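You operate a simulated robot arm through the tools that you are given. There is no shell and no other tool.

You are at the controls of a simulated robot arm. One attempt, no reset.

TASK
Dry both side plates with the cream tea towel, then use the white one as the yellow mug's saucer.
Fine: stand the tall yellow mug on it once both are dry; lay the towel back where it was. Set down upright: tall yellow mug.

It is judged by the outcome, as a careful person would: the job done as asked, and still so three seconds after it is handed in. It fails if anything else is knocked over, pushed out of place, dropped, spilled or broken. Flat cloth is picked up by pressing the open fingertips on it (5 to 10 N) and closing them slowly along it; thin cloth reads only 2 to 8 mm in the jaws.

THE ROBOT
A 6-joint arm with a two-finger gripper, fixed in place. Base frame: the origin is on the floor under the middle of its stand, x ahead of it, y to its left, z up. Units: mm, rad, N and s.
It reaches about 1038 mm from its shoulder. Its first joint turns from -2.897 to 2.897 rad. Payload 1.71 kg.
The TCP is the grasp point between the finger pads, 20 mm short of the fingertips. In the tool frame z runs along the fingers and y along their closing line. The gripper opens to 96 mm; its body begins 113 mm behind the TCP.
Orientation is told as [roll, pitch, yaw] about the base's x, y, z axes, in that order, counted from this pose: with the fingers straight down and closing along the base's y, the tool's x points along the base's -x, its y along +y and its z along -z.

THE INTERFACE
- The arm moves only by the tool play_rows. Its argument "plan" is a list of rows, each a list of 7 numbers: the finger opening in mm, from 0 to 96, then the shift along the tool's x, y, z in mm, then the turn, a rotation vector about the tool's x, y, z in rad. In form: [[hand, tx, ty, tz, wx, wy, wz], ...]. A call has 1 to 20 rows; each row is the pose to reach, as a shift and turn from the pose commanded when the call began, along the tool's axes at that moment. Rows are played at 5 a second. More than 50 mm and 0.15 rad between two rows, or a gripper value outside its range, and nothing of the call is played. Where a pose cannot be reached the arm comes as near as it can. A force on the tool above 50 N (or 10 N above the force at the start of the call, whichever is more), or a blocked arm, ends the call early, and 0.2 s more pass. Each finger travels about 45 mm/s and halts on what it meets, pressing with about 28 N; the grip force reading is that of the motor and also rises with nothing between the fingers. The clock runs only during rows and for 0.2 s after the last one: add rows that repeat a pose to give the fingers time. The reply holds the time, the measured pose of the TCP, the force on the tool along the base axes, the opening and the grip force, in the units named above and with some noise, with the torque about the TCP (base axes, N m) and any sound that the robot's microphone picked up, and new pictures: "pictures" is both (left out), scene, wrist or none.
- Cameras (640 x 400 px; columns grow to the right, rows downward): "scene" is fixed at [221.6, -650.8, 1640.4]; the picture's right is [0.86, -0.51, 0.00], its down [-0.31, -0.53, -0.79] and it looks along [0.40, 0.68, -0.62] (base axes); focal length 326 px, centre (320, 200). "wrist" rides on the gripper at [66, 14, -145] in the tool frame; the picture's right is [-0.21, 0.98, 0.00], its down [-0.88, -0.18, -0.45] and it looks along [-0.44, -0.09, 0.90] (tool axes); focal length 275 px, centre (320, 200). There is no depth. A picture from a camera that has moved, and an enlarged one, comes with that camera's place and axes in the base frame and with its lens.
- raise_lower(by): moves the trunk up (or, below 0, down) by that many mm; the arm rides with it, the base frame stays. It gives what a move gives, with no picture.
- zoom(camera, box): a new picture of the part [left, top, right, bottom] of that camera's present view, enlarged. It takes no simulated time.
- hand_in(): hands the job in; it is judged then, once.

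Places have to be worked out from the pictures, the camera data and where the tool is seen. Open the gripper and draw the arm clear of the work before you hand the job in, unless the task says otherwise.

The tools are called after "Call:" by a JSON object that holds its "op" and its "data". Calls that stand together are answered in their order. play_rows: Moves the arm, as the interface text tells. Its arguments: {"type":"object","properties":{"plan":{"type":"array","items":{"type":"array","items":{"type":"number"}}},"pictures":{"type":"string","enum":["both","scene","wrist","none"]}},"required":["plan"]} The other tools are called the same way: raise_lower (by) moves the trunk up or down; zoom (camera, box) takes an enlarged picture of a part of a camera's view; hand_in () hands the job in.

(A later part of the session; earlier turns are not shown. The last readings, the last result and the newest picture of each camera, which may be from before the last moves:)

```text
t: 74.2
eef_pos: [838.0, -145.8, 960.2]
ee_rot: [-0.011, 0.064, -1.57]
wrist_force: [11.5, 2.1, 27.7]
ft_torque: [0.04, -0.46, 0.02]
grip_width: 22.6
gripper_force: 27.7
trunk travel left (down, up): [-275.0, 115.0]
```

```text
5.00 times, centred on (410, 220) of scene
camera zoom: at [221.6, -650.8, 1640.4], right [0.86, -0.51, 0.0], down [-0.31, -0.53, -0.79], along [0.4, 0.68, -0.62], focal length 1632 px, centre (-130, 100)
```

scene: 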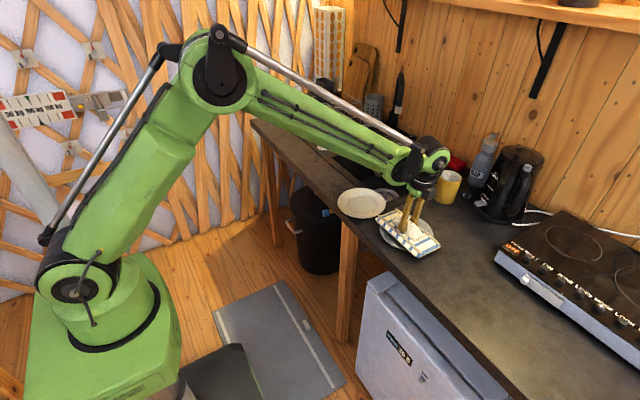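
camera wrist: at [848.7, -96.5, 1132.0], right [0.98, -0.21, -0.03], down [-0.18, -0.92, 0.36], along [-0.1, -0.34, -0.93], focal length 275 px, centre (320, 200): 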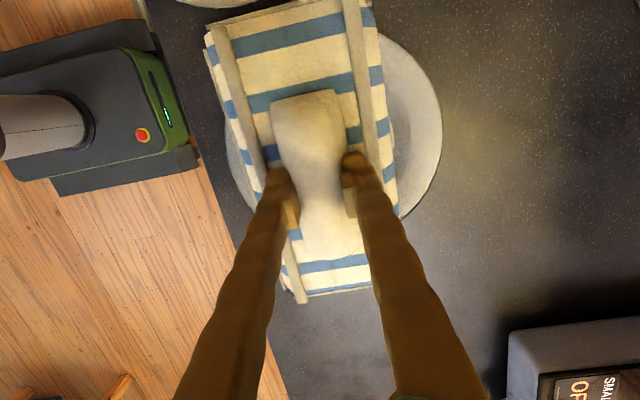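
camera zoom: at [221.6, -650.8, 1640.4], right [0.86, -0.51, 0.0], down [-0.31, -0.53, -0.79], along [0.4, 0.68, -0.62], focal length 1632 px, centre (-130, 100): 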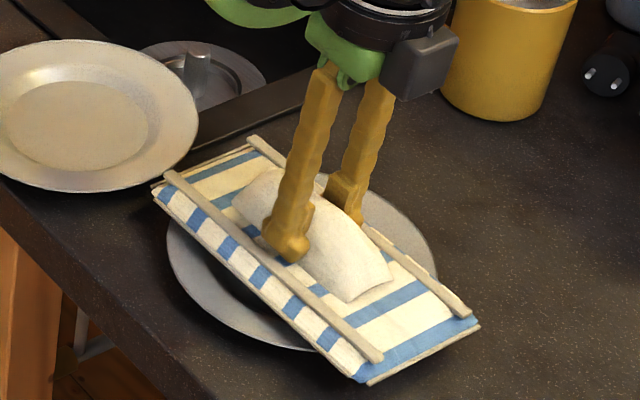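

The plate is back within about 3 mm of its original spot. I'll lift straight off and check it.

Call:
{"op": "play_rows", "data": {"plan": [[0, 0, 0, -3, 0, 0, 0], [0, 0, 0, -8, 0, 0, 0], [0, 0, 0, -20, 0, 0, 0], [0, 0, 0, -35, 0, 0, 0], [0, 0, 0, -50, 0, 0, 0], [0, 0, 0, -62, 0, 0, 0], [0, 20, 0, -65, 0, 0, 0], [0, 60, -5, -65, 0, 0, 0], [0, 100, -10, -65, 0, 0, 0], [0, 140, -20, -65, 0, 0, 0], [0, 175, -28, -65, 0, 0, 0], [0, 190, -33, -65, 0, 0, 0], [0, 190, -33, -65, 0, 0, 0], [0, 190, -33, -65, 0, 0, 0]]}}

Call:
{"op": "zoom", "data": {"camera": "scene", "box": [310, 150, 450, 260]}}

Call:
{"op": "zoom", "data": {"camera": "scene", "box": [372, 208, 440, 256]}}

```text
t: 77.2
eef_pos: [804.5, 38.4, 1038.6]
ee_rot: [-0.012, 0.064, -1.572]
wrist_force: [0.0, 0.4, 0.0]
ft_torque: [0.01, 0.01, 0.0]
grip_width: 22.6
gripper_force: 28.0
trunk travel left (down, up): [-275.0, 115.0]
camera wrist: at [819.8, 95.2, 1187.5], right [0.98, -0.21, -0.03], down [-0.18, -0.9, 0.39], along [-0.1, -0.38, -0.92], focal length 275 px, centre (320, 200)
```

scene: 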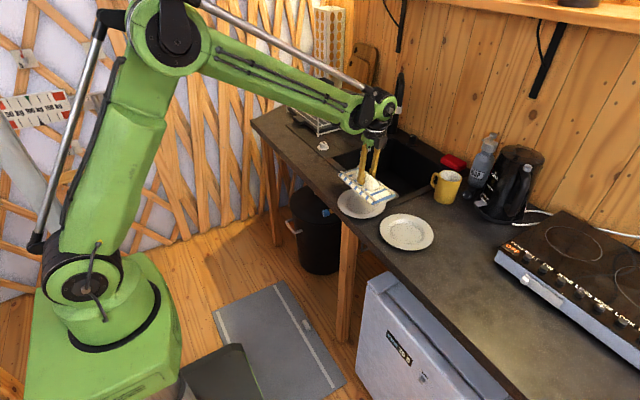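
wrist: 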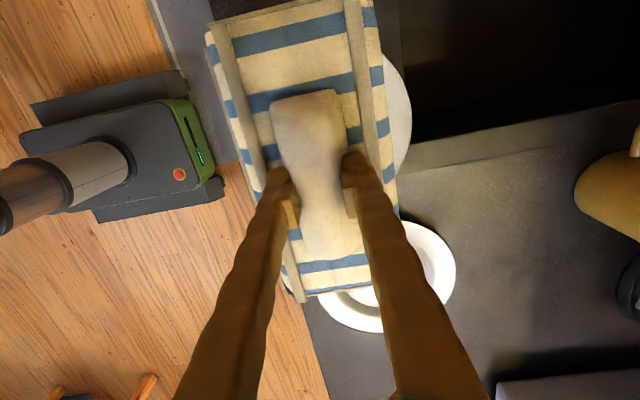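

```text
3.64 times, centred on (380, 205) of scene
camera zoom: at [221.6, -650.8, 1640.4], right [0.86, -0.51, 0.0], down [-0.31, -0.53, -0.79], along [0.4, 0.68, -0.62], focal length 1187 px, centre (102, 182)
```

zoom: 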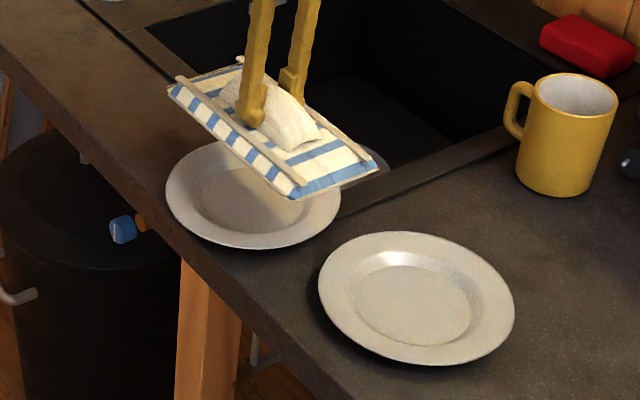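

```text
8.33 times, centred on (406, 232) of scene
camera zoom: at [221.6, -650.8, 1640.4], right [0.86, -0.51, 0.0], down [-0.31, -0.53, -0.79], along [0.4, 0.68, -0.62], focal length 2720 px, centre (-397, -67)
```

zoom: 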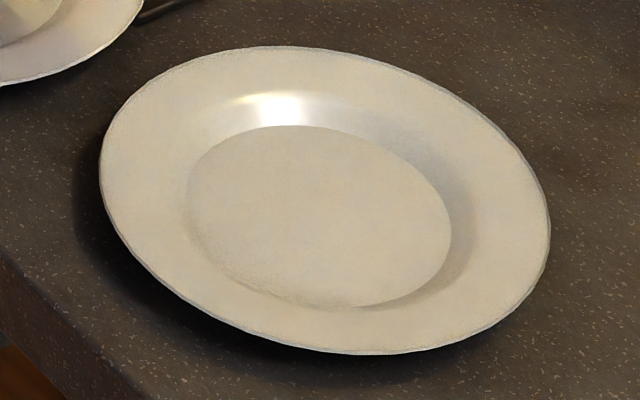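

Good news: the plate I wiped has visibly changed from dull grey to a clean pale colour, and it sits within 7 mm of where it was. Now I'll lower the level towel over the other plate, stopping just above its rim.

Call:
{"op": "play_rows", "data": {"plan": [[0, 10, 0, 8, 0, 0, 0], [0, 17, 0, 20, 0, 0, 0], [0, 17, 0, 35, 0, 0, 0], [0, 16, 0, 50, 0, 0, 0], [0, 15.5, 0, 62, 0, 0, 0], [0, 15.2, 0, 69, 0, 0, 0], [0, 15.2, 0, 71, 0, 0, 0], [0, 15.2, 0, 71, 0, 0, 0]]}}

Call:
{"op": "zoom", "data": {"camera": "scene", "box": [325, 155, 405, 235]}}

```text
t: 79.0
eef_pos: [806.5, 56.5, 966.7]
ee_rot: [-0.012, 0.066, -1.573]
wrist_force: [-0.2, -0.9, -1.2]
ft_torque: [-0.02, 0.01, 0.0]
grip_width: 22.7
gripper_force: 28.6
trunk travel left (down, up): [-275.0, 115.0]
camera wrist: at [821.4, 113.9, 1116.0], right [0.98, -0.21, -0.03], down [-0.18, -0.9, 0.39], along [-0.1, -0.38, -0.92], focal length 275 px, centre (320, 200)
```

scene: 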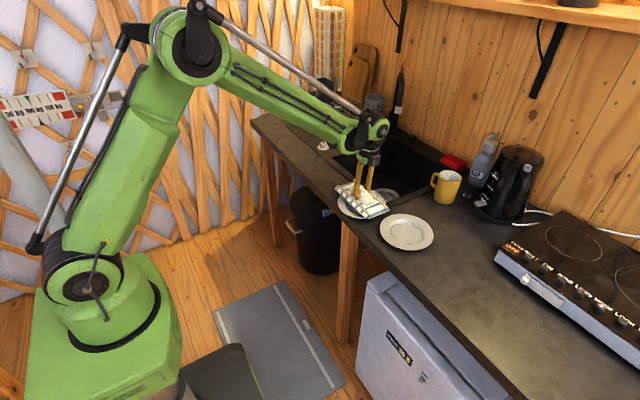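
wrist: 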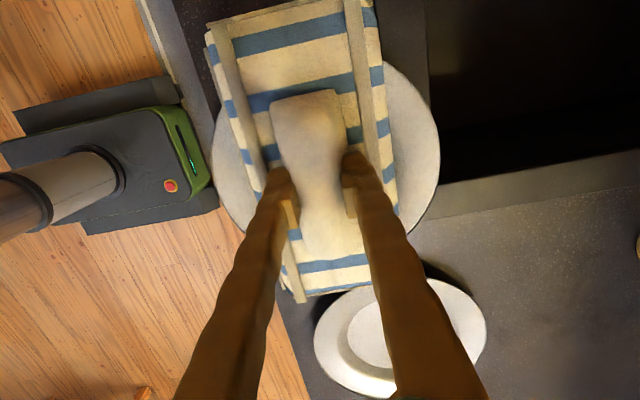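

```text
5.00 times, centred on (365, 195) of scene
camera zoom: at [221.6, -650.8, 1640.4], right [0.86, -0.51, 0.0], down [-0.31, -0.53, -0.79], along [0.4, 0.68, -0.62], focal length 1632 px, centre (95, 225)
```

zoom: 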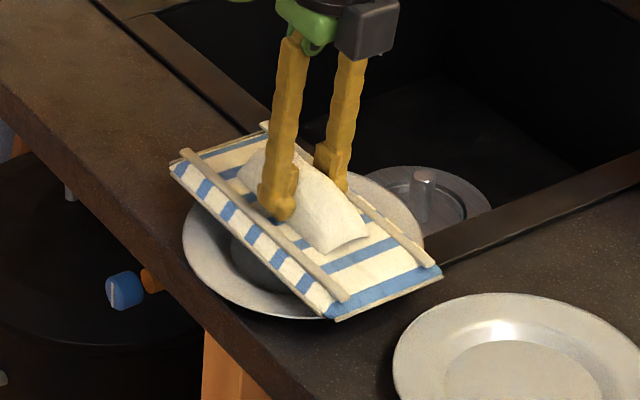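

Well aligned over the second plate, with no contact yet at 966.7. I'll step down to a light touch.

Call:
{"op": "play_rows", "data": {"plan": [[0, 0, 0, 1, 0, 0, 0], [0, -0.1, 0, 2, 0, 0, 0], [0, -0.2, 0, 3, 0, 0, 0], [0, -0.2, 0, 3, 0, 0, 0]], "pictures": "none"}}

```text
t: 80.0
eef_pos: [804.4, 57.1, 965.1]
ee_rot: [-0.009, 0.065, -1.573]
wrist_force: [-3.4, -2.0, 8.5]
ft_torque: [-0.18, -0.34, -0.08]
grip_width: 22.5
gripper_force: 28.1
trunk travel left (down, up): [-275.0, 115.0]
```

Contact at 8.5 N. I'll start with a short stroke in +x and check both the force and the plate.

Call:
{"op": "play_rows", "data": {"plan": [[0, 0, 0, -0.3, 0, 0, 0], [0, 0, 6, -0.3, 0, 0, 0], [0, 0, 12, -0.3, 0, 0, 0], [0, 0, 18, -0.3, 0, 0, 0], [0, 0, 24, -0.3, 0, 0, 0]], "pictures": "none"}}

Call:
{"op": "zoom", "data": {"camera": "scene", "box": [325, 155, 405, 235]}}

```text
t: 81.2
eef_pos: [829.5, 57.1, 964.9]
ee_rot: [-0.011, 0.064, -1.573]
wrist_force: [-5.4, 0.8, 11.6]
ft_torque: [-0.12, -0.19, -0.04]
grip_width: 23.0
gripper_force: 27.5
trunk travel left (down, up): [-275.0, 115.0]
```

```text
5.00 times, centred on (365, 195) of scene
camera zoom: at [221.6, -650.8, 1640.4], right [0.86, -0.51, 0.0], down [-0.31, -0.53, -0.79], along [0.4, 0.68, -0.62], focal length 1632 px, centre (95, 225)
```

zoom: 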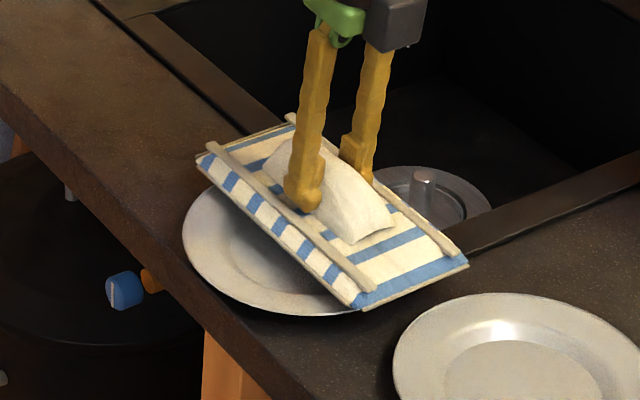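

The plate didn't move. I'll continue to the far side with slightly less pressure.

Call:
{"op": "play_rows", "data": {"plan": [[0, 0, 5, -0.4, 0, 0, 0], [0, 0, 10, -0.4, 0, 0, 0], [0, 0, 15, -0.4, 0, 0, 0], [0, 0, 20, -0.4, 0, 0, 0], [0, 0, 24, -0.4, 0, 0, 0]], "pictures": "none"}}

Call:
{"op": "zoom", "data": {"camera": "scene", "box": [325, 155, 405, 235]}}

```text
t: 82.4
eef_pos: [853.5, 56.5, 965.7]
ee_rot: [-0.011, 0.065, -1.573]
wrist_force: [-6.2, 0.8, 12.0]
ft_torque: [-0.14, 0.14, -0.06]
grip_width: 22.5
gripper_force: 27.7
trunk travel left (down, up): [-275.0, 115.0]
```

```text
5.00 times, centred on (365, 195) of scene
camera zoom: at [221.6, -650.8, 1640.4], right [0.86, -0.51, 0.0], down [-0.31, -0.53, -0.79], along [0.4, 0.68, -0.62], focal length 1632 px, centre (95, 225)
```

zoom: 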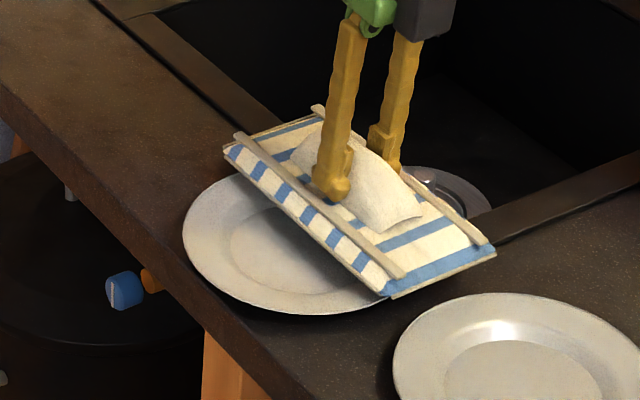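

The plate is still put. Now back the other way in checked chunks.

Call:
{"op": "play_rows", "data": {"plan": [[0, 0, -6, -0.2, 0, 0, 0], [0, 0, -12, -0.2, 0, 0, 0], [0, 0, -18, -0.2, 0, 0, 0], [0, 0, -24, -0.2, 0, 0, 0], [0, 0, -30, -0.2, 0, 0, 0]], "pictures": "none"}}

Call:
{"op": "zoom", "data": {"camera": "scene", "box": [325, 155, 405, 235]}}

```text
t: 83.6
eef_pos: [822.5, 56.9, 968.1]
ee_rot: [-0.011, 0.063, -1.571]
wrist_force: [-0.4, 0.4, -1.1]
ft_torque: [0.0, 0.02, 0.0]
grip_width: 22.7
gripper_force: 27.5
trunk travel left (down, up): [-275.0, 115.0]
```

```text
5.00 times, centred on (365, 195) of scene
camera zoom: at [221.6, -650.8, 1640.4], right [0.86, -0.51, 0.0], down [-0.31, -0.53, -0.79], along [0.4, 0.68, -0.62], focal length 1632 px, centre (95, 225)
```

zoom: 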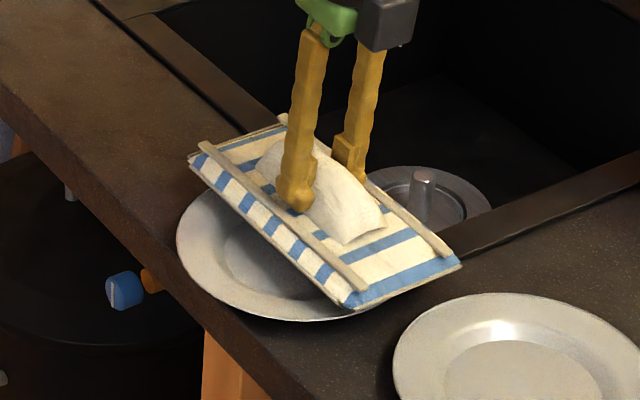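

The arm drifted up and lost contact; the plate moved about 4 mm. I'll step down 2 mm and check.

Call:
{"op": "play_rows", "data": {"plan": [[0, 0, 0, 1, 0, 0, 0], [0, 0, 0, 2, 0, 0, 0], [0, 0, 0, 2, 0, 0, 0]], "pictures": "none"}}

```text
t: 84.4
eef_pos: [821.5, 56.6, 965.9]
ee_rot: [-0.011, 0.066, -1.573]
wrist_force: [-0.3, -0.2, -0.8]
ft_torque: [-0.03, 0.01, 0.01]
grip_width: 22.6
gripper_force: 28.1
trunk travel left (down, up): [-275.0, 115.0]
```

Call:
{"op": "play_rows", "data": {"plan": [[0, 0, 0, 0.7, 0, 0, 0], [0, 0, -5, 1.2, 0, 0, 0], [0, 0, -10, 1.2, 0, 0, 0], [0, 0, -15, 1.2, 0, 0, 0]], "pictures": "none"}}

```text
t: 85.4
eef_pos: [808.1, 59.4, 964.2]
ee_rot: [-0.012, 0.065, -1.573]
wrist_force: [0.1, -0.5, -0.2]
ft_torque: [0.0, -0.02, 0.0]
grip_width: 22.7
gripper_force: 28.0
trunk travel left (down, up): [-275.0, 115.0]
```

Call:
{"op": "play_rows", "data": {"plan": [[0, 0, 0, 0.8, 0, 0, 0], [0, 0, -4, 1.5, 0, 0, 0], [0, 0, -8, 1.5, 0, 0, 0], [0, 0, -12, 1.5, 0, 0, 0]], "pictures": "none"}}

```text
t: 86.4
eef_pos: [795.8, 59.0, 962.2]
ee_rot: [-0.01, 0.065, -1.572]
wrist_force: [1.9, 0.0, 9.4]
ft_torque: [-0.08, -0.12, 0.0]
grip_width: 22.7
gripper_force: 28.4
trunk travel left (down, up): [-275.0, 115.0]
```

Contact again at 9 N. I'll continue the stroke to the near side at this level.

Call:
{"op": "play_rows", "data": {"plan": [[0, 0, -6, -0.2, 0, 0, 0], [0, 0, -12, -0.2, 0, 0, 0], [0, 0, -18, -0.2, 0, 0, 0], [0, 0, -24, -0.2, 0, 0, 0]], "pictures": "none"}}

Call:
{"op": "zoom", "data": {"camera": "scene", "box": [325, 155, 405, 235]}}

```text
t: 87.4
eef_pos: [771.7, 58.0, 962.2]
ee_rot: [-0.011, 0.064, -1.572]
wrist_force: [3.0, -0.8, 9.3]
ft_torque: [-0.02, -0.17, 0.01]
grip_width: 22.8
gripper_force: 27.8
trunk travel left (down, up): [-275.0, 115.0]
```

```text
5.00 times, centred on (365, 195) of scene
camera zoom: at [221.6, -650.8, 1640.4], right [0.86, -0.51, 0.0], down [-0.31, -0.53, -0.79], along [0.4, 0.68, -0.62], focal length 1632 px, centre (95, 225)
```

zoom: 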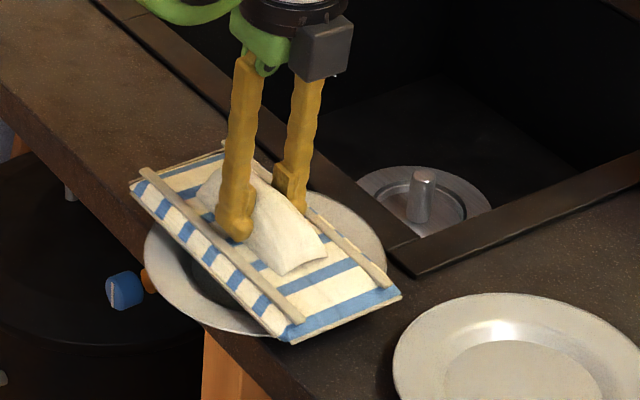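

In -x the plate slides along with the towel (now about 25 mm towards the front edge), while in +x it held firm at its original spot. I'll wipe back in +x, which should return it there, watching closely.

Call:
{"op": "play_rows", "data": {"plan": [[0, 0, 6, 0, 0, 0, 0], [0, 0, 12, 0, 0, 0, 0], [0, 0, 18, 0, 0, 0, 0], [0, 0, 22, 0, 0, 0, 0]], "pictures": "none"}}

Call:
{"op": "zoom", "data": {"camera": "scene", "box": [325, 155, 405, 235]}}

```text
t: 88.4
eef_pos: [794.8, 58.1, 962.7]
ee_rot: [-0.012, 0.064, -1.574]
wrist_force: [-1.0, 0.7, 0.4]
ft_torque: [-0.03, -0.02, 0.02]
grip_width: 22.8
gripper_force: 28.1
trunk travel left (down, up): [-275.0, 115.0]
```

```text
5.00 times, centred on (365, 195) of scene
camera zoom: at [221.6, -650.8, 1640.4], right [0.86, -0.51, 0.0], down [-0.31, -0.53, -0.79], along [0.4, 0.68, -0.62], focal length 1632 px, centre (95, 225)
```

zoom: 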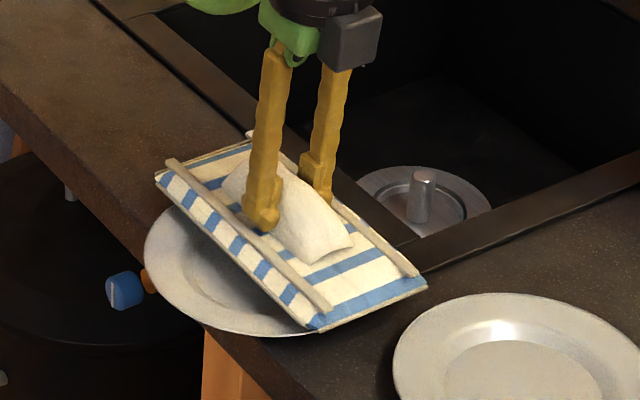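

Call:
{"op": "play_rows", "data": {"plan": [[0, 0, 3, 0.6, 0, 0, 0], [0, 0, 9, 0.9, 0, 0, 0], [0, 0, 15, 0.9, 0, 0, 0], [0, 0, 21, 0.9, 0, 0, 0]], "pictures": "none"}}

Call:
{"op": "zoom", "data": {"camera": "scene", "box": [325, 155, 405, 235]}}

```text
t: 89.4
eef_pos: [814.6, 58.4, 963.0]
ee_rot: [-0.01, 0.065, -1.573]
wrist_force: [-5.7, -1.2, 12.2]
ft_torque: [0.0, 0.26, 0.01]
grip_width: 22.5
gripper_force: 27.8
trunk travel left (down, up): [-275.0, 115.0]
```

```text
5.00 times, centred on (365, 195) of scene
camera zoom: at [221.6, -650.8, 1640.4], right [0.86, -0.51, 0.0], down [-0.31, -0.53, -0.79], along [0.4, 0.68, -0.62], focal length 1632 px, centre (95, 225)
```

zoom: 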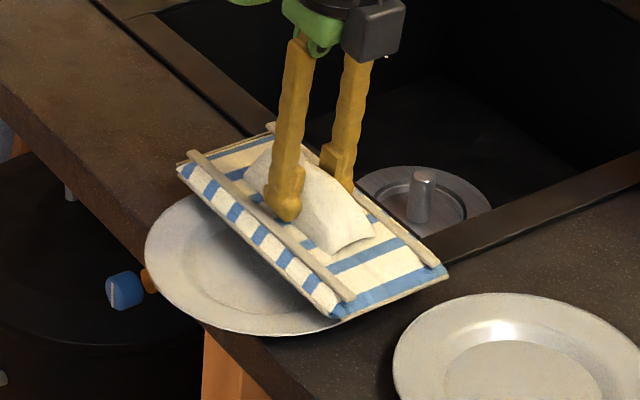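

In +x the towel slips over the plate without moving it, so I'll only stroke in +x and return through the air. Finishing this stroke first.

Call:
{"op": "play_rows", "data": {"plan": [[0, 0, 6, 0, 0, 0, 0], [0, 0, 12, 0, 0, 0, 0], [0, 0, 18, 0, 0, 0, 0], [0, 0, 24, 0, 0, 0, 0], [0, 0, 28, -3, 0, 0, 0], [0, 0, 28, -10, 0, 0, 0], [0, 0, 15, -20, 0, 0, 0], [0, 0, -15, -20, 0, 0, 0], [0, 0, -45, -20, 0, 0, 0], [0, 0, -75, -20, 0, 0, 0], [0, 0, -90, -15, 0, 0, 0], [0, 0, -90, -6, 0, 0, 0], [0, 0, -90, -6, 0, 0, 0]], "pictures": "scene"}}

Call:
{"op": "zoom", "data": {"camera": "scene", "box": [325, 155, 405, 235]}}

```text
t: 92.2
eef_pos: [723.6, 57.6, 969.3]
ee_rot: [-0.012, 0.066, -1.573]
wrist_force: [0.7, -0.3, -0.8]
ft_torque: [0.02, -0.02, 0.0]
grip_width: 22.7
gripper_force: 27.7
trunk travel left (down, up): [-275.0, 115.0]
```

scene: 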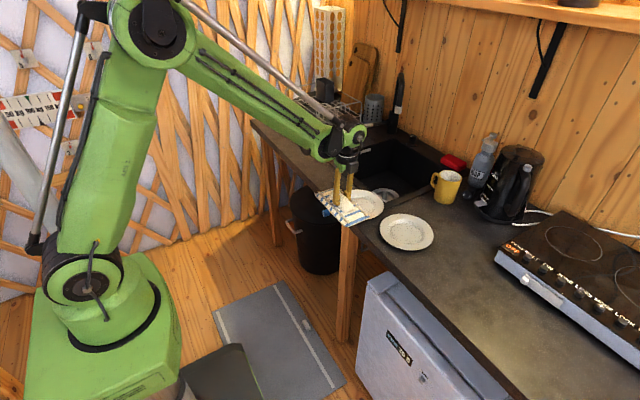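

```text
5.00 times, centred on (365, 195) of scene
camera zoom: at [221.6, -650.8, 1640.4], right [0.86, -0.51, 0.0], down [-0.31, -0.53, -0.79], along [0.4, 0.68, -0.62], focal length 1632 px, centre (95, 225)
```

zoom: 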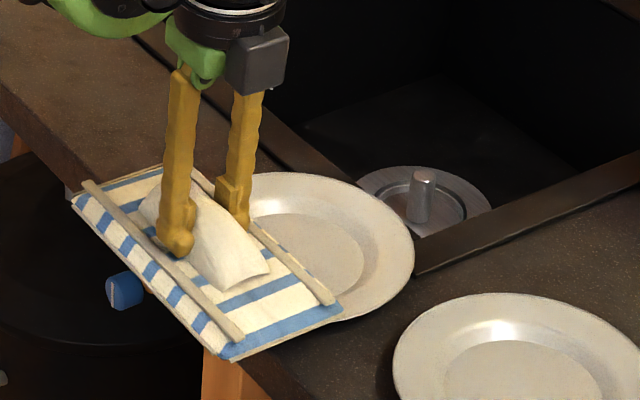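

The plate has come back to within about 7 mm of its original place. I'll move over its near half and lower for another light +x stroke.

Call:
{"op": "play_rows", "data": {"plan": [[0, 0, 15, 0, 0, 0, 0], [0, 0, 32, 0, 0, 0, 0], [0, 0, 32, 3, 0, 0, 0], [0, 0, 32, 5, 0, 0, 0], [0, 0, 32, 6, 0, 0, 0], [0, 0, 32, 6, 0, 0, 0]], "pictures": "none"}}

```text
t: 93.6
eef_pos: [758.0, 57.0, 961.7]
ee_rot: [-0.01, 0.064, -1.573]
wrist_force: [3.5, -0.8, 15.2]
ft_torque: [-0.14, -0.16, -0.04]
grip_width: 22.8
gripper_force: 28.0
trunk travel left (down, up): [-275.0, 115.0]
```

Call:
{"op": "play_rows", "data": {"plan": [[0, 0, 2, -0.5, 0, 0, 0], [0, 0, 8, -0.5, 0, 0, 0], [0, 0, 14, -0.5, 0, 0, 0], [0, 0, 20, -0.5, 0, 0, 0], [0, 0, 26, -0.5, 0, 0, 0], [0, 0, 32, -0.5, 0, 0, 0]], "pictures": "none"}}

Call:
{"op": "zoom", "data": {"camera": "scene", "box": [325, 155, 405, 235]}}

```text
t: 95.0
eef_pos: [789.7, 55.8, 961.2]
ee_rot: [-0.012, 0.066, -1.573]
wrist_force: [-0.7, 0.1, -1.4]
ft_torque: [0.01, -0.01, -0.02]
grip_width: 22.7
gripper_force: 28.1
trunk travel left (down, up): [-275.0, 115.0]
```

```text
5.00 times, centred on (365, 195) of scene
camera zoom: at [221.6, -650.8, 1640.4], right [0.86, -0.51, 0.0], down [-0.31, -0.53, -0.79], along [0.4, 0.68, -0.62], focal length 1632 px, centre (95, 225)
```

zoom: 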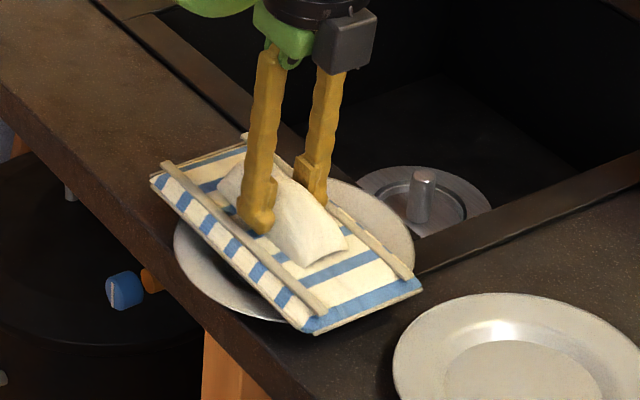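

Call:
{"op": "play_rows", "data": {"plan": [[0, 0, 2, 0.8, 0, 0, 0], [0, 0, 8, 1.2, 0, 0, 0], [0, 0, 14, 1.2, 0, 0, 0], [0, 0, 20, 1.2, 0, 0, 0], [0, 0, 26, 1.2, 0, 0, 0]], "pictures": "none"}}

Call:
{"op": "zoom", "data": {"camera": "scene", "box": [325, 155, 405, 235]}}

```text
t: 96.2
eef_pos: [813.4, 57.8, 962.0]
ee_rot: [-0.01, 0.065, -1.574]
wrist_force: [-8.7, -0.9, 17.6]
ft_torque: [-0.11, 0.03, -0.07]
grip_width: 22.7
gripper_force: 27.7
trunk travel left (down, up): [-275.0, 115.0]
```

```text
5.00 times, centred on (365, 195) of scene
camera zoom: at [221.6, -650.8, 1640.4], right [0.86, -0.51, 0.0], down [-0.31, -0.53, -0.79], along [0.4, 0.68, -0.62], focal length 1632 px, centre (95, 225)
```

zoom: 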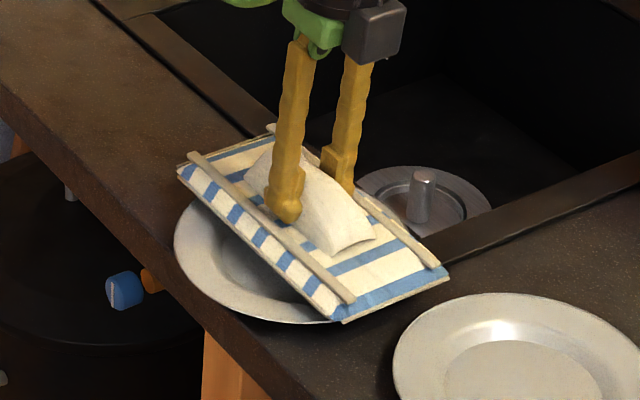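

Call:
{"op": "play_rows", "data": {"plan": [[0, 0, 6, 0, 0, 0, 0], [0, 0, 12, 0, 0, 0, 0], [0, 0, 18, 0, 0, 0, 0], [0, 0, 24, 0, 0, 0, 0], [0, 0, 30, 0, 0, 0, 0], [0, 0, 34, -3, 0, 0, 0], [0, 0, 34, -12, 0, 0, 0]], "pictures": "none"}}

Call:
{"op": "zoom", "data": {"camera": "scene", "box": [325, 155, 405, 235]}}

```text
t: 97.8
eef_pos: [852.2, 58.8, 968.6]
ee_rot: [-0.014, 0.066, -1.573]
wrist_force: [0.2, 0.4, 0.1]
ft_torque: [-0.01, 0.01, 0.03]
grip_width: 22.8
gripper_force: 27.6
trunk travel left (down, up): [-275.0, 115.0]
```

```text
5.00 times, centred on (365, 195) of scene
camera zoom: at [221.6, -650.8, 1640.4], right [0.86, -0.51, 0.0], down [-0.31, -0.53, -0.79], along [0.4, 0.68, -0.62], focal length 1632 px, centre (95, 225)
```

zoom: 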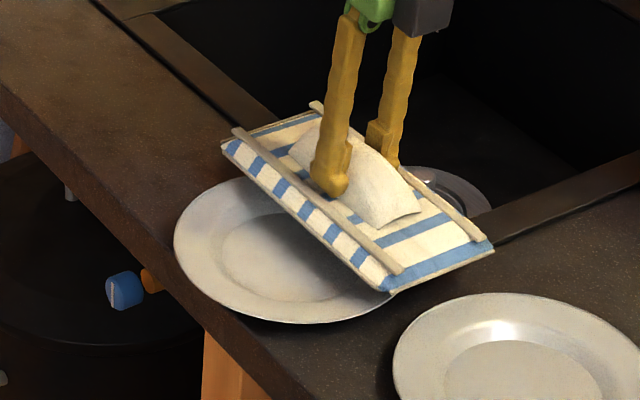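

The plate is about 6 mm from its original spot. I'll lift clear to look at both plates' surfaces side by side.

Call:
{"op": "play_rows", "data": {"plan": [[0, 0, 5, -15, 0, 0, 0], [0, 0, 20, -30, 0, 0, 0], [0, 0, 40, -45, 0, 0, 0], [0, 0, 65, -60, 0, 0, 0], [0, 0, 90, -65, 0, 0, 0], [0, 0, 100, -65, 0, 0, 0], [0, 0, 100, -65, 0, 0, 0]]}}

Call:
{"op": "zoom", "data": {"camera": "scene", "box": [325, 170, 445, 260]}}

Call:
{"op": "zoom", "data": {"camera": "wrist", "box": [0, 0, 400, 400]}}

```text
t: 99.4
eef_pos: [944.6, 52.4, 1042.5]
ee_rot: [-0.005, 0.065, -1.572]
wrist_force: [0.0, 0.7, -0.4]
ft_torque: [0.01, -0.08, 0.03]
grip_width: 22.4
gripper_force: 27.9
trunk travel left (down, up): [-275.0, 115.0]
camera wrist: at [958.0, 109.7, 1190.4], right [0.98, -0.21, -0.02], down [-0.18, -0.9, 0.39], along [-0.1, -0.38, -0.92], focal length 275 px, centre (320, 200)
```

scene: 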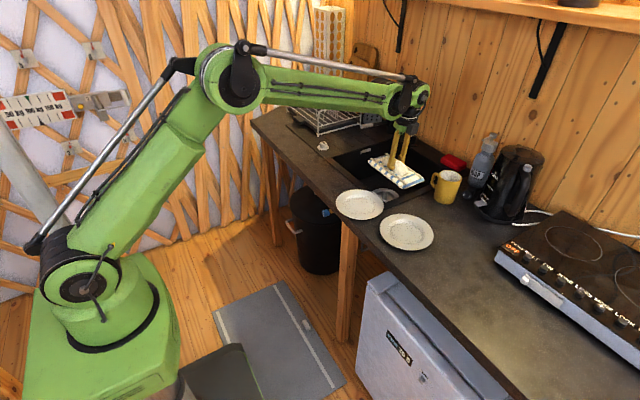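
wrist: 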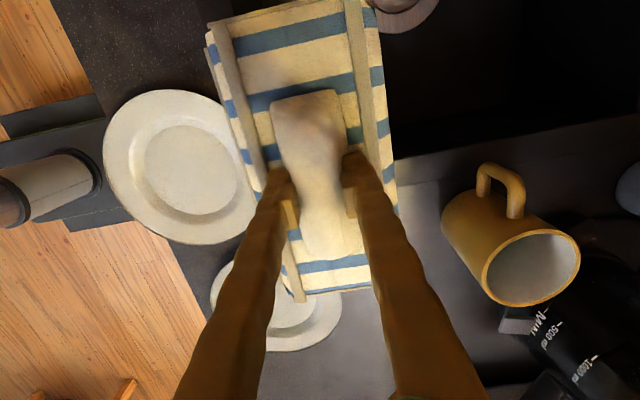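

```text
4.44 times, centred on (385, 215) of scene
camera zoom: at [221.6, -650.8, 1640.4], right [0.86, -0.51, 0.0], down [-0.31, -0.53, -0.79], along [0.4, 0.68, -0.62], focal length 1450 px, centre (31, 133)
```

zoom: 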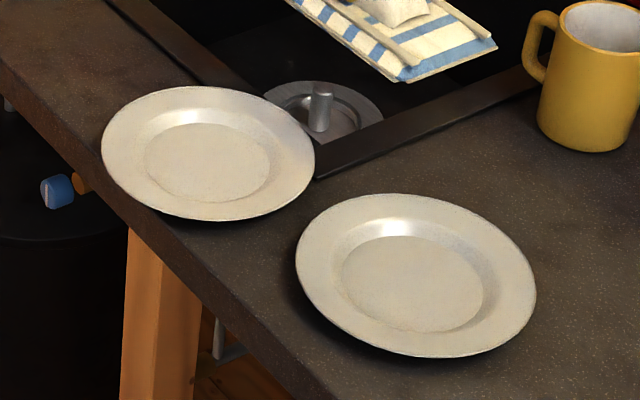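

```text
1.00 times, centred on (200, 200) of wrist (not enlarged: the box is as wide or as high as the picture)
camera zoom: at [958.0, 109.7, 1190.4], right [0.98, -0.21, -0.02], down [-0.18, -0.9, 0.39], along [-0.1, -0.38, -0.92], focal length 275 px, centre (440, 200)
```

zoom: 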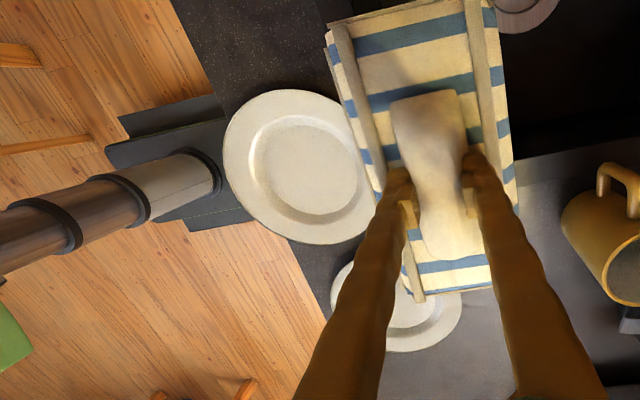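

Both plates now look paler and more matte. I'll compare their colours closely to be sure which one is the white one.

Call:
{"op": "zoom", "data": {"camera": "scene", "box": [335, 185, 385, 222]}}

Call:
{"op": "zoom", "data": {"camera": "scene", "box": [376, 212, 438, 254]}}

Call:
{"op": "zoom", "data": {"camera": "wrist", "box": [90, 80, 270, 260]}}

Call:
{"op": "zoom", "data": {"camera": "wrist", "box": [190, 230, 370, 370]}}

```text
10.81 times, centred on (360, 204) of scene
camera zoom: at [221.6, -650.8, 1640.4], right [0.86, -0.51, 0.0], down [-0.31, -0.53, -0.79], along [0.4, 0.68, -0.62], focal length 3528 px, centre (-112, 162)
```

zoom: 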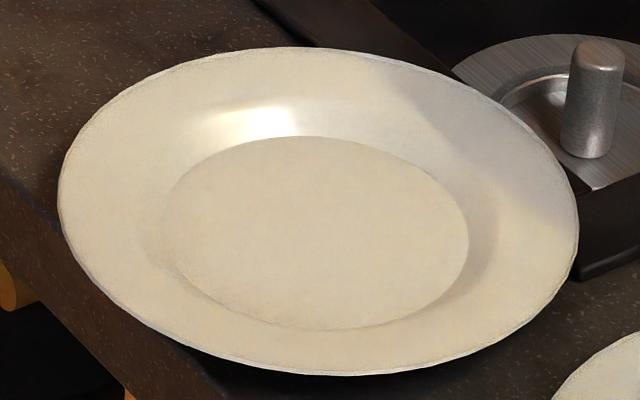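

```text
9.52 times, centred on (407, 233) of scene
camera zoom: at [221.6, -650.8, 1640.4], right [0.86, -0.51, 0.0], down [-0.31, -0.53, -0.79], along [0.4, 0.68, -0.62], focal length 3108 px, centre (-509, -114)
```

zoom: 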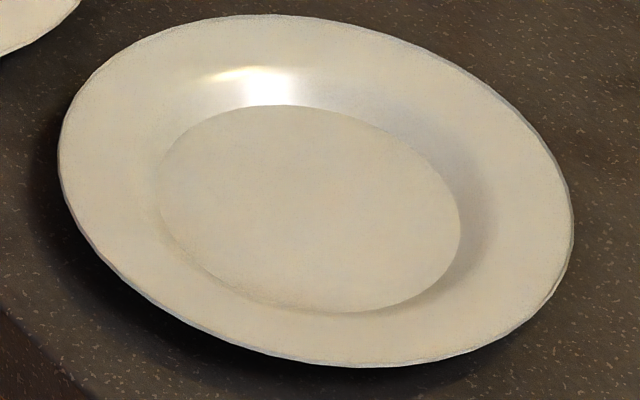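

```text
2.22 times, centred on (180, 170) of wrist
camera zoom: at [958.0, 109.7, 1190.4], right [0.98, -0.21, -0.02], down [-0.18, -0.9, 0.39], along [-0.1, -0.38, -0.92], focal length 612 px, centre (631, 267)
```

zoom: 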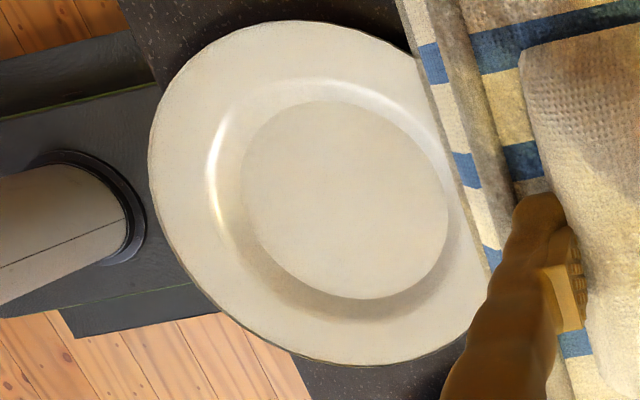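

```text
2.86 times, centred on (280, 300) of wrist
camera zoom: at [958.0, 109.7, 1190.4], right [0.98, -0.21, -0.02], down [-0.18, -0.9, 0.39], along [-0.1, -0.38, -0.92], focal length 786 px, centre (434, -86)
```

zoom: 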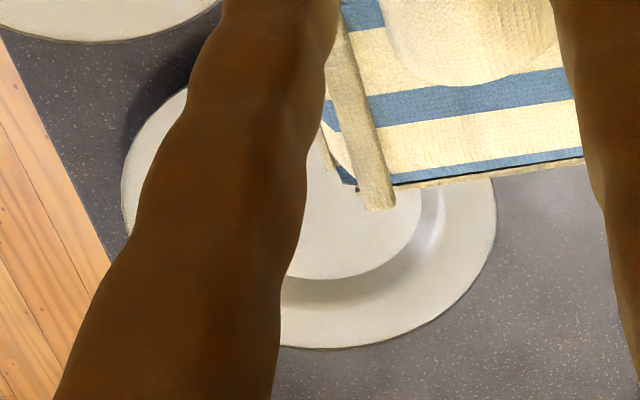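

The two plates look alike in this light; I'll compare them again from overhead later. Next, for the left plate's sunken middle, I'll tilt the towel the other way (+y end down), which also undoes its pivot in the grip, and bring that end over the well.

Call:
{"op": "play_rows", "data": {"plan": [[0, -8, -20, 0, 0, -0.03, 0], [0, -20, -45, 0, 0, -0.08, 0], [0, -35, -70, 2, 0, -0.13, 0], [0, -50, -95, 4, 0, -0.18, 0], [0, -65, -120, 6, 0, -0.22, 0], [0, -79, -145, 7, 0, -0.25, 0], [0, -79, -145, 7, 0, -0.25, 0], [0, -79, -145, 7, 0, -0.25, 0]]}}

Call:
{"op": "zoom", "data": {"camera": "scene", "box": [325, 155, 425, 235]}}

```text
t: 101.2
eef_pos: [810.7, -24.9, 1021.0]
ee_rot: [-0.017, -0.186, -1.567]
wrist_force: [0.5, 0.1, -1.8]
ft_torque: [-0.01, 0.05, -0.02]
grip_width: 22.6
gripper_force: 28.5
trunk travel left (down, up): [-275.0, 115.0]
camera wrist: at [825.9, 67.2, 1150.9], right [0.98, -0.2, 0.02], down [-0.17, -0.78, 0.6], along [-0.11, -0.59, -0.8], focal length 275 px, centre (320, 200)
```

scene: 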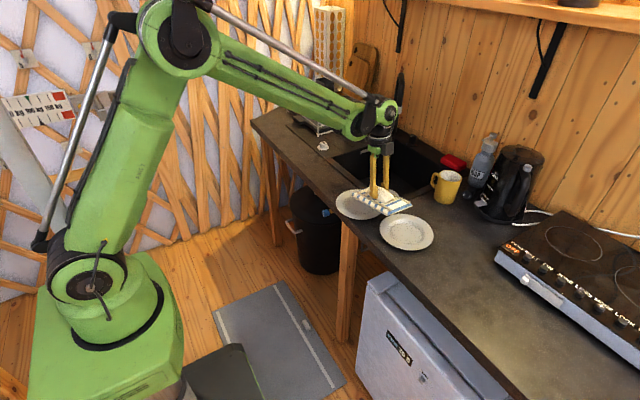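
wrist: 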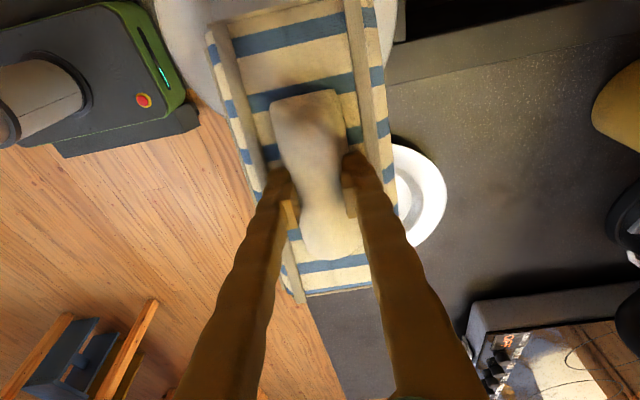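

```text
5.00 times, centred on (375, 195) of scene
camera zoom: at [221.6, -650.8, 1640.4], right [0.86, -0.51, 0.0], down [-0.31, -0.53, -0.79], along [0.4, 0.68, -0.62], focal length 1632 px, centre (45, 225)
```

zoom: 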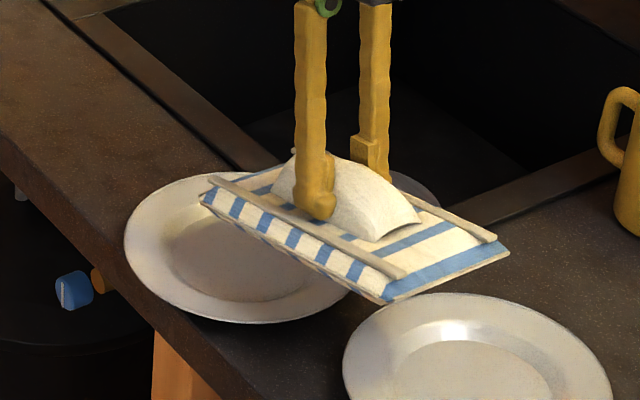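

The +y end is low and lined up. I'll shift 12 mm in -x and lower it towards the well.

Call:
{"op": "play_rows", "data": {"plan": [[0, 2, -6, 10, 0, 0, 0], [0, 3.7, -12, 20, 0, 0, 0], [0, 5.5, -12, 30, 0, 0, 0], [0, 6.7, -12, 36, 0, 0, 0], [0, 6.7, -12, 36, 0, 0, 0]], "pictures": "none"}}

Call:
{"op": "zoom", "data": {"camera": "scene", "box": [325, 155, 425, 235]}}

```text
t: 102.4
eef_pos: [796.4, -28.5, 985.7]
ee_rot: [-0.014, -0.184, -1.568]
wrist_force: [-1.7, 0.1, 9.3]
ft_torque: [0.69, -0.11, 0.23]
grip_width: 22.7
gripper_force: 28.1
trunk travel left (down, up): [-275.0, 115.0]
```

```text
5.00 times, centred on (375, 195) of scene
camera zoom: at [221.6, -650.8, 1640.4], right [0.86, -0.51, 0.0], down [-0.31, -0.53, -0.79], along [0.4, 0.68, -0.62], focal length 1632 px, centre (45, 225)
```

zoom: 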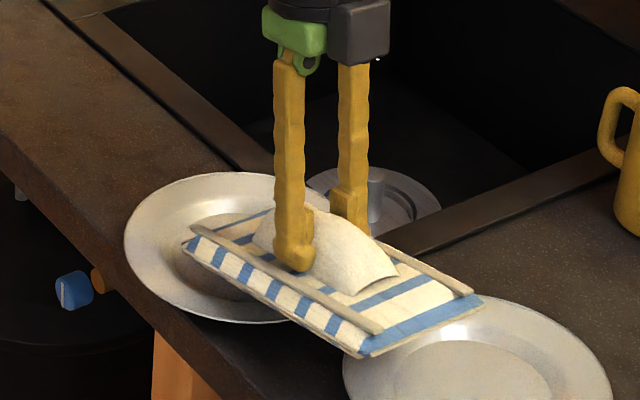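

The end touches at 9 N. I'll ease up, shift 18 mm in -y to the well's middle and settle to a light contact.

Call:
{"op": "play_rows", "data": {"plan": [[0, -0.5, 0, -2.5, 0, 0, 0], [0, -9, 0, -0.9, 0, 0, 0], [0, -18.2, 0, 0.8, 0, 0, 0], [0, -17.9, 0, 2.3, 0, 0, 0], [0, -17.9, 0, 2.3, 0, 0, 0]], "pictures": "none"}}

Call:
{"op": "zoom", "data": {"camera": "scene", "box": [325, 155, 425, 235]}}

```text
t: 103.6
eef_pos: [792.1, -43.0, 989.8]
ee_rot: [-0.011, -0.185, -1.569]
wrist_force: [-0.4, -1.3, -0.8]
ft_torque: [-0.01, -0.02, -0.01]
grip_width: 22.6
gripper_force: 27.8
trunk travel left (down, up): [-275.0, 115.0]
```

```text
5.00 times, centred on (375, 195) of scene
camera zoom: at [221.6, -650.8, 1640.4], right [0.86, -0.51, 0.0], down [-0.31, -0.53, -0.79], along [0.4, 0.68, -0.62], focal length 1632 px, centre (45, 225)
```

zoom: 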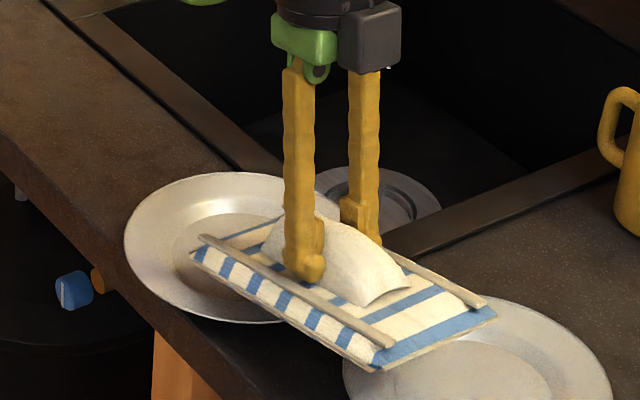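

Call:
{"op": "play_rows", "data": {"plan": [[0, 0.4, 0, 2, 0, 0, 0], [0, 0.7, 0, 4, 0, 0, 0], [0, 0.9, 0, 5, 0, 0, 0], [0, 0.9, 0, 5, 0, 0, 0]], "pictures": "none"}}

```text
t: 104.6
eef_pos: [793.1, -43.4, 985.2]
ee_rot: [-0.01, -0.185, -1.569]
wrist_force: [-0.3, -0.3, -1.1]
ft_torque: [0.01, 0.01, 0.02]
grip_width: 22.6
gripper_force: 28.3
trunk travel left (down, up): [-275.0, 115.0]
```

Call:
{"op": "play_rows", "data": {"plan": [[0, 0.4, 0, 2, 0, 0, 0], [0, 0.7, 0, 4, 0, 0, 0], [0, 0.7, 0, 4, 0, 0, 0]], "pictures": "none"}}

Call:
{"op": "zoom", "data": {"camera": "scene", "box": [325, 155, 425, 235]}}

```text
t: 105.4
eef_pos: [792.3, -45.1, 981.3]
ee_rot: [-0.012, -0.185, -1.569]
wrist_force: [-2.2, -3.2, 9.2]
ft_torque: [0.6, 0.04, 0.11]
grip_width: 22.6
gripper_force: 27.6
trunk travel left (down, up): [-275.0, 115.0]
```

```text
5.00 times, centred on (375, 195) of scene
camera zoom: at [221.6, -650.8, 1640.4], right [0.86, -0.51, 0.0], down [-0.31, -0.53, -0.79], along [0.4, 0.68, -0.62], focal length 1632 px, centre (45, 225)
```

zoom: 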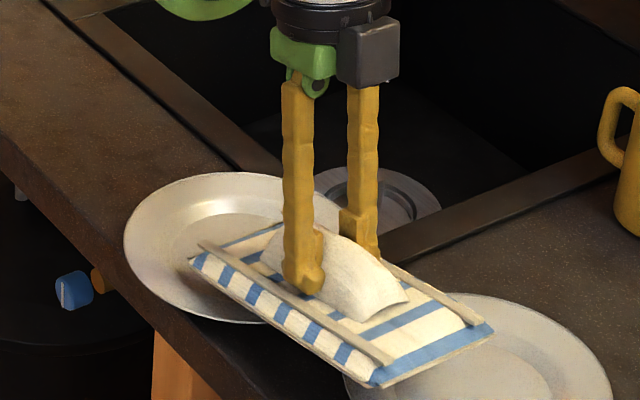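

Contact at 9 N on the well. I'll make light strokes back and forth in y here, easing the pressure a little.

Call:
{"op": "play_rows", "data": {"plan": [[0, 5.8, 0, -1.6, 0, 0, 0], [0, 11.7, 0, -2.7, 0, 0, 0], [0, 17.6, 0, -3.8, 0, 0, 0], [0, 23.5, 0, -4.9, 0, 0, 0], [0, 17.7, 0, -3.6, 0, 0, 0], [0, 11.8, 0, -2.4, 0, 0, 0], [0, 5.9, 0, -1.2, 0, 0, 0], [0, 0, 0, 0, 0, 0, 0], [0, -5.9, 0, 1.1, 0, 0, 0], [0, 0, 0, 0.2, 0, 0, 0], [0, 5.9, 0, -0.8, 0, 0, 0], [0, 11.8, 0, -1.8, 0, 0, 0]], "pictures": "none"}}

Call:
{"op": "zoom", "data": {"camera": "scene", "box": [325, 155, 425, 235]}}

```text
t: 108.0
eef_pos: [791.0, -31.6, 980.3]
ee_rot: [-0.011, -0.185, -1.569]
wrist_force: [-0.5, -0.4, -0.2]
ft_torque: [-0.02, 0.0, 0.04]
grip_width: 23.0
gripper_force: 28.0
trunk travel left (down, up): [-275.0, 115.0]
```

```text
5.00 times, centred on (375, 195) of scene
camera zoom: at [221.6, -650.8, 1640.4], right [0.86, -0.51, 0.0], down [-0.31, -0.53, -0.79], along [0.4, 0.68, -0.62], focal length 1632 px, centre (45, 225)
```

zoom: 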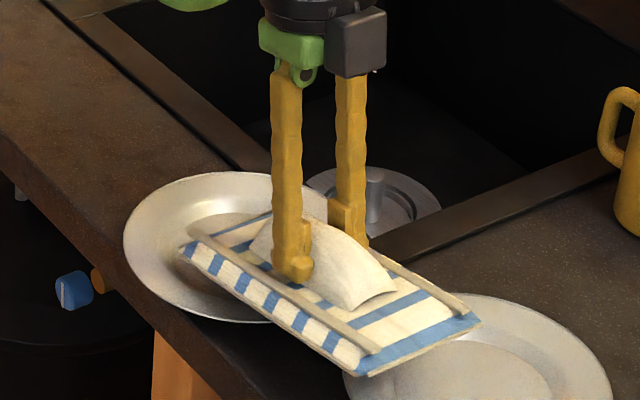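

The plate hasn't moved. I'll repeat the strokes 2 mm lower to keep contact.

Call:
{"op": "play_rows", "data": {"plan": [[0, 0.3, 0, 1.2, 0, 0, 0], [0, 0.4, 0, 2.2, 0, 0, 0], [0, 6, 0, 1.2, 0, 0, 0], [0, 11, 0, 0.2, 0, 0, 0], [0, 6, 0, 1.2, 0, 0, 0], [0, 0.4, 0, 2.4, 0, 0, 0], [0, -5.5, 0, 3.5, 0, 0, 0], [0, -11.4, 0, 4.6, 0, 0, 0], [0, -17.3, 0, 5.7, 0, 0, 0], [0, -11.4, 0, 4.8, 0, 0, 0], [0, -5.5, 0, 3.8, 0, 0, 0], [0, 0.4, 0, 2.7, 0, 0, 0]], "pictures": "none"}}

Call:
{"op": "zoom", "data": {"camera": "scene", "box": [325, 155, 425, 235]}}

```text
t: 110.6
eef_pos: [792.1, -32.6, 977.6]
ee_rot: [-0.011, -0.185, -1.567]
wrist_force: [-0.7, -2.9, 3.7]
ft_torque: [0.26, -0.06, 0.03]
grip_width: 22.5
gripper_force: 28.3
trunk travel left (down, up): [-275.0, 115.0]
```

```text
5.00 times, centred on (375, 195) of scene
camera zoom: at [221.6, -650.8, 1640.4], right [0.86, -0.51, 0.0], down [-0.31, -0.53, -0.79], along [0.4, 0.68, -0.62], focal length 1632 px, centre (45, 225)
```

zoom: 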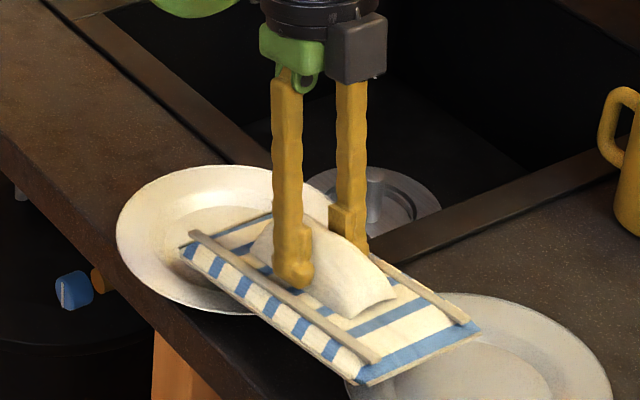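

The plate has slid about 8 mm in +y. I'll draw back in -y with light contact and check whether it follows.

Call:
{"op": "play_rows", "data": {"plan": [[0, -4.8, 0, 1.4, 0, 0, 0], [0, -9.7, 0, 2.4, 0, 0, 0], [0, -14.6, 0, 3.4, 0, 0, 0], [0, -19.5, 0, 4.3, 0, 0, 0]], "pictures": "none"}}

Call:
{"op": "zoom", "data": {"camera": "scene", "box": [325, 155, 425, 235]}}

```text
t: 111.6
eef_pos: [792.5, -53.0, 976.7]
ee_rot: [-0.012, -0.186, -1.57]
wrist_force: [0.0, -0.3, 0.0]
ft_torque: [0.06, -0.01, -0.03]
grip_width: 22.8
gripper_force: 27.6
trunk travel left (down, up): [-275.0, 115.0]
```

```text
5.00 times, centred on (375, 195) of scene
camera zoom: at [221.6, -650.8, 1640.4], right [0.86, -0.51, 0.0], down [-0.31, -0.53, -0.79], along [0.4, 0.68, -0.62], focal length 1632 px, centre (45, 225)
```

zoom: 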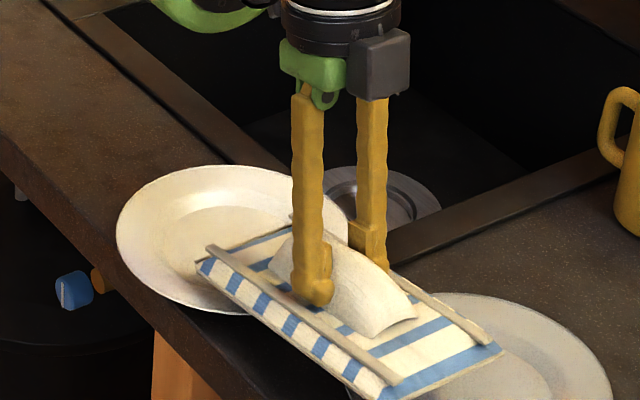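

The plate didn't follow, and 8 mm off is fine since it becomes the saucer. Both plates have now been wiped flat and in the well, so I'll lift, level the hand and carry the towel back above its original spot.

Call:
{"op": "play_rows", "data": {"plan": [[0, -3, 0, -15, 0, 0, 0], [0, -6, 0, -32, 0, 0.03, 0], [0, -9, 0, -48, 0, 0.06, 0], [0, -11, 5, -57, 0, 0.1, 0], [0, -15, 35, -57, 0, 0.14, 0], [0, -25, 70, -55, 0, 0.18, 0], [0, -38, 105, -52, 0, 0.185, 0], [0, -52, 140, -49, 0, 0.185, 0], [0, -65, 170, -46, 0, 0.185, 0], [0, -76, 192, -45, 0, 0.185, 0], [0, -76, 192, -45, 0, 0.185, 0], [0, -76, 192, -45, 0, 0.185, 0]]}}

Call:
{"op": "zoom", "data": {"camera": "scene", "box": [380, 120, 500, 250]}}

```text
t: 114.2
eef_pos: [985.2, -117.8, 1030.8]
ee_rot: [-0.01, -0.001, -1.571]
wrist_force: [0.8, 0.9, -1.2]
ft_torque: [0.02, -0.02, -0.01]
grip_width: 22.6
gripper_force: 28.3
trunk travel left (down, up): [-275.0, 115.0]
camera wrist: at [1000.1, -51.3, 1176.1], right [0.98, -0.21, -0.01], down [-0.18, -0.88, 0.45], along [-0.1, -0.43, -0.89], focal length 275 px, centre (320, 200)
```

scene: 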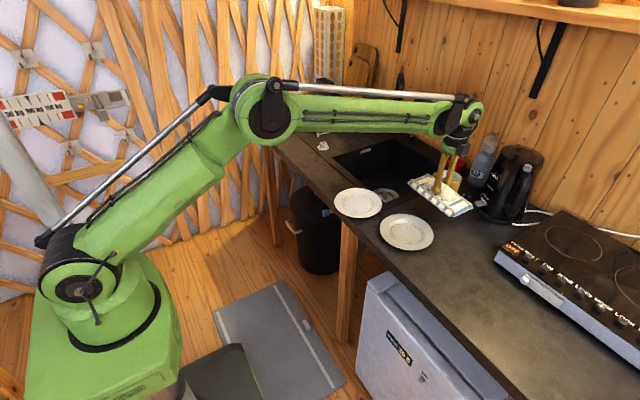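
wrist: 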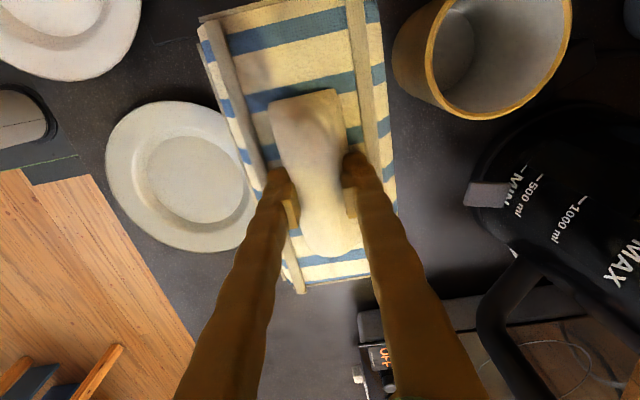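

```text
3.08 times, centred on (440, 185) of scene
camera zoom: at [221.6, -650.8, 1640.4], right [0.86, -0.51, 0.0], down [-0.31, -0.53, -0.79], along [0.4, 0.68, -0.62], focal length 1004 px, centre (-49, 246)
```

zoom: 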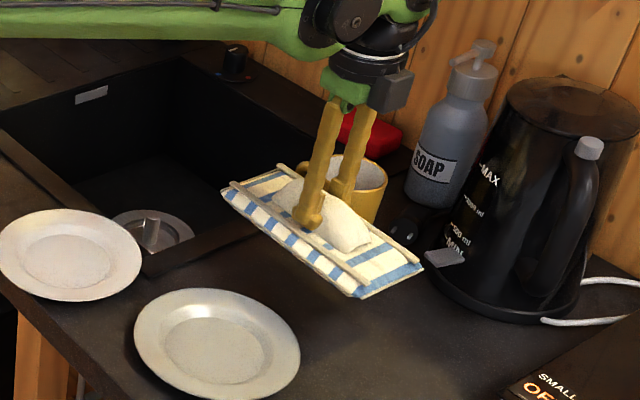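

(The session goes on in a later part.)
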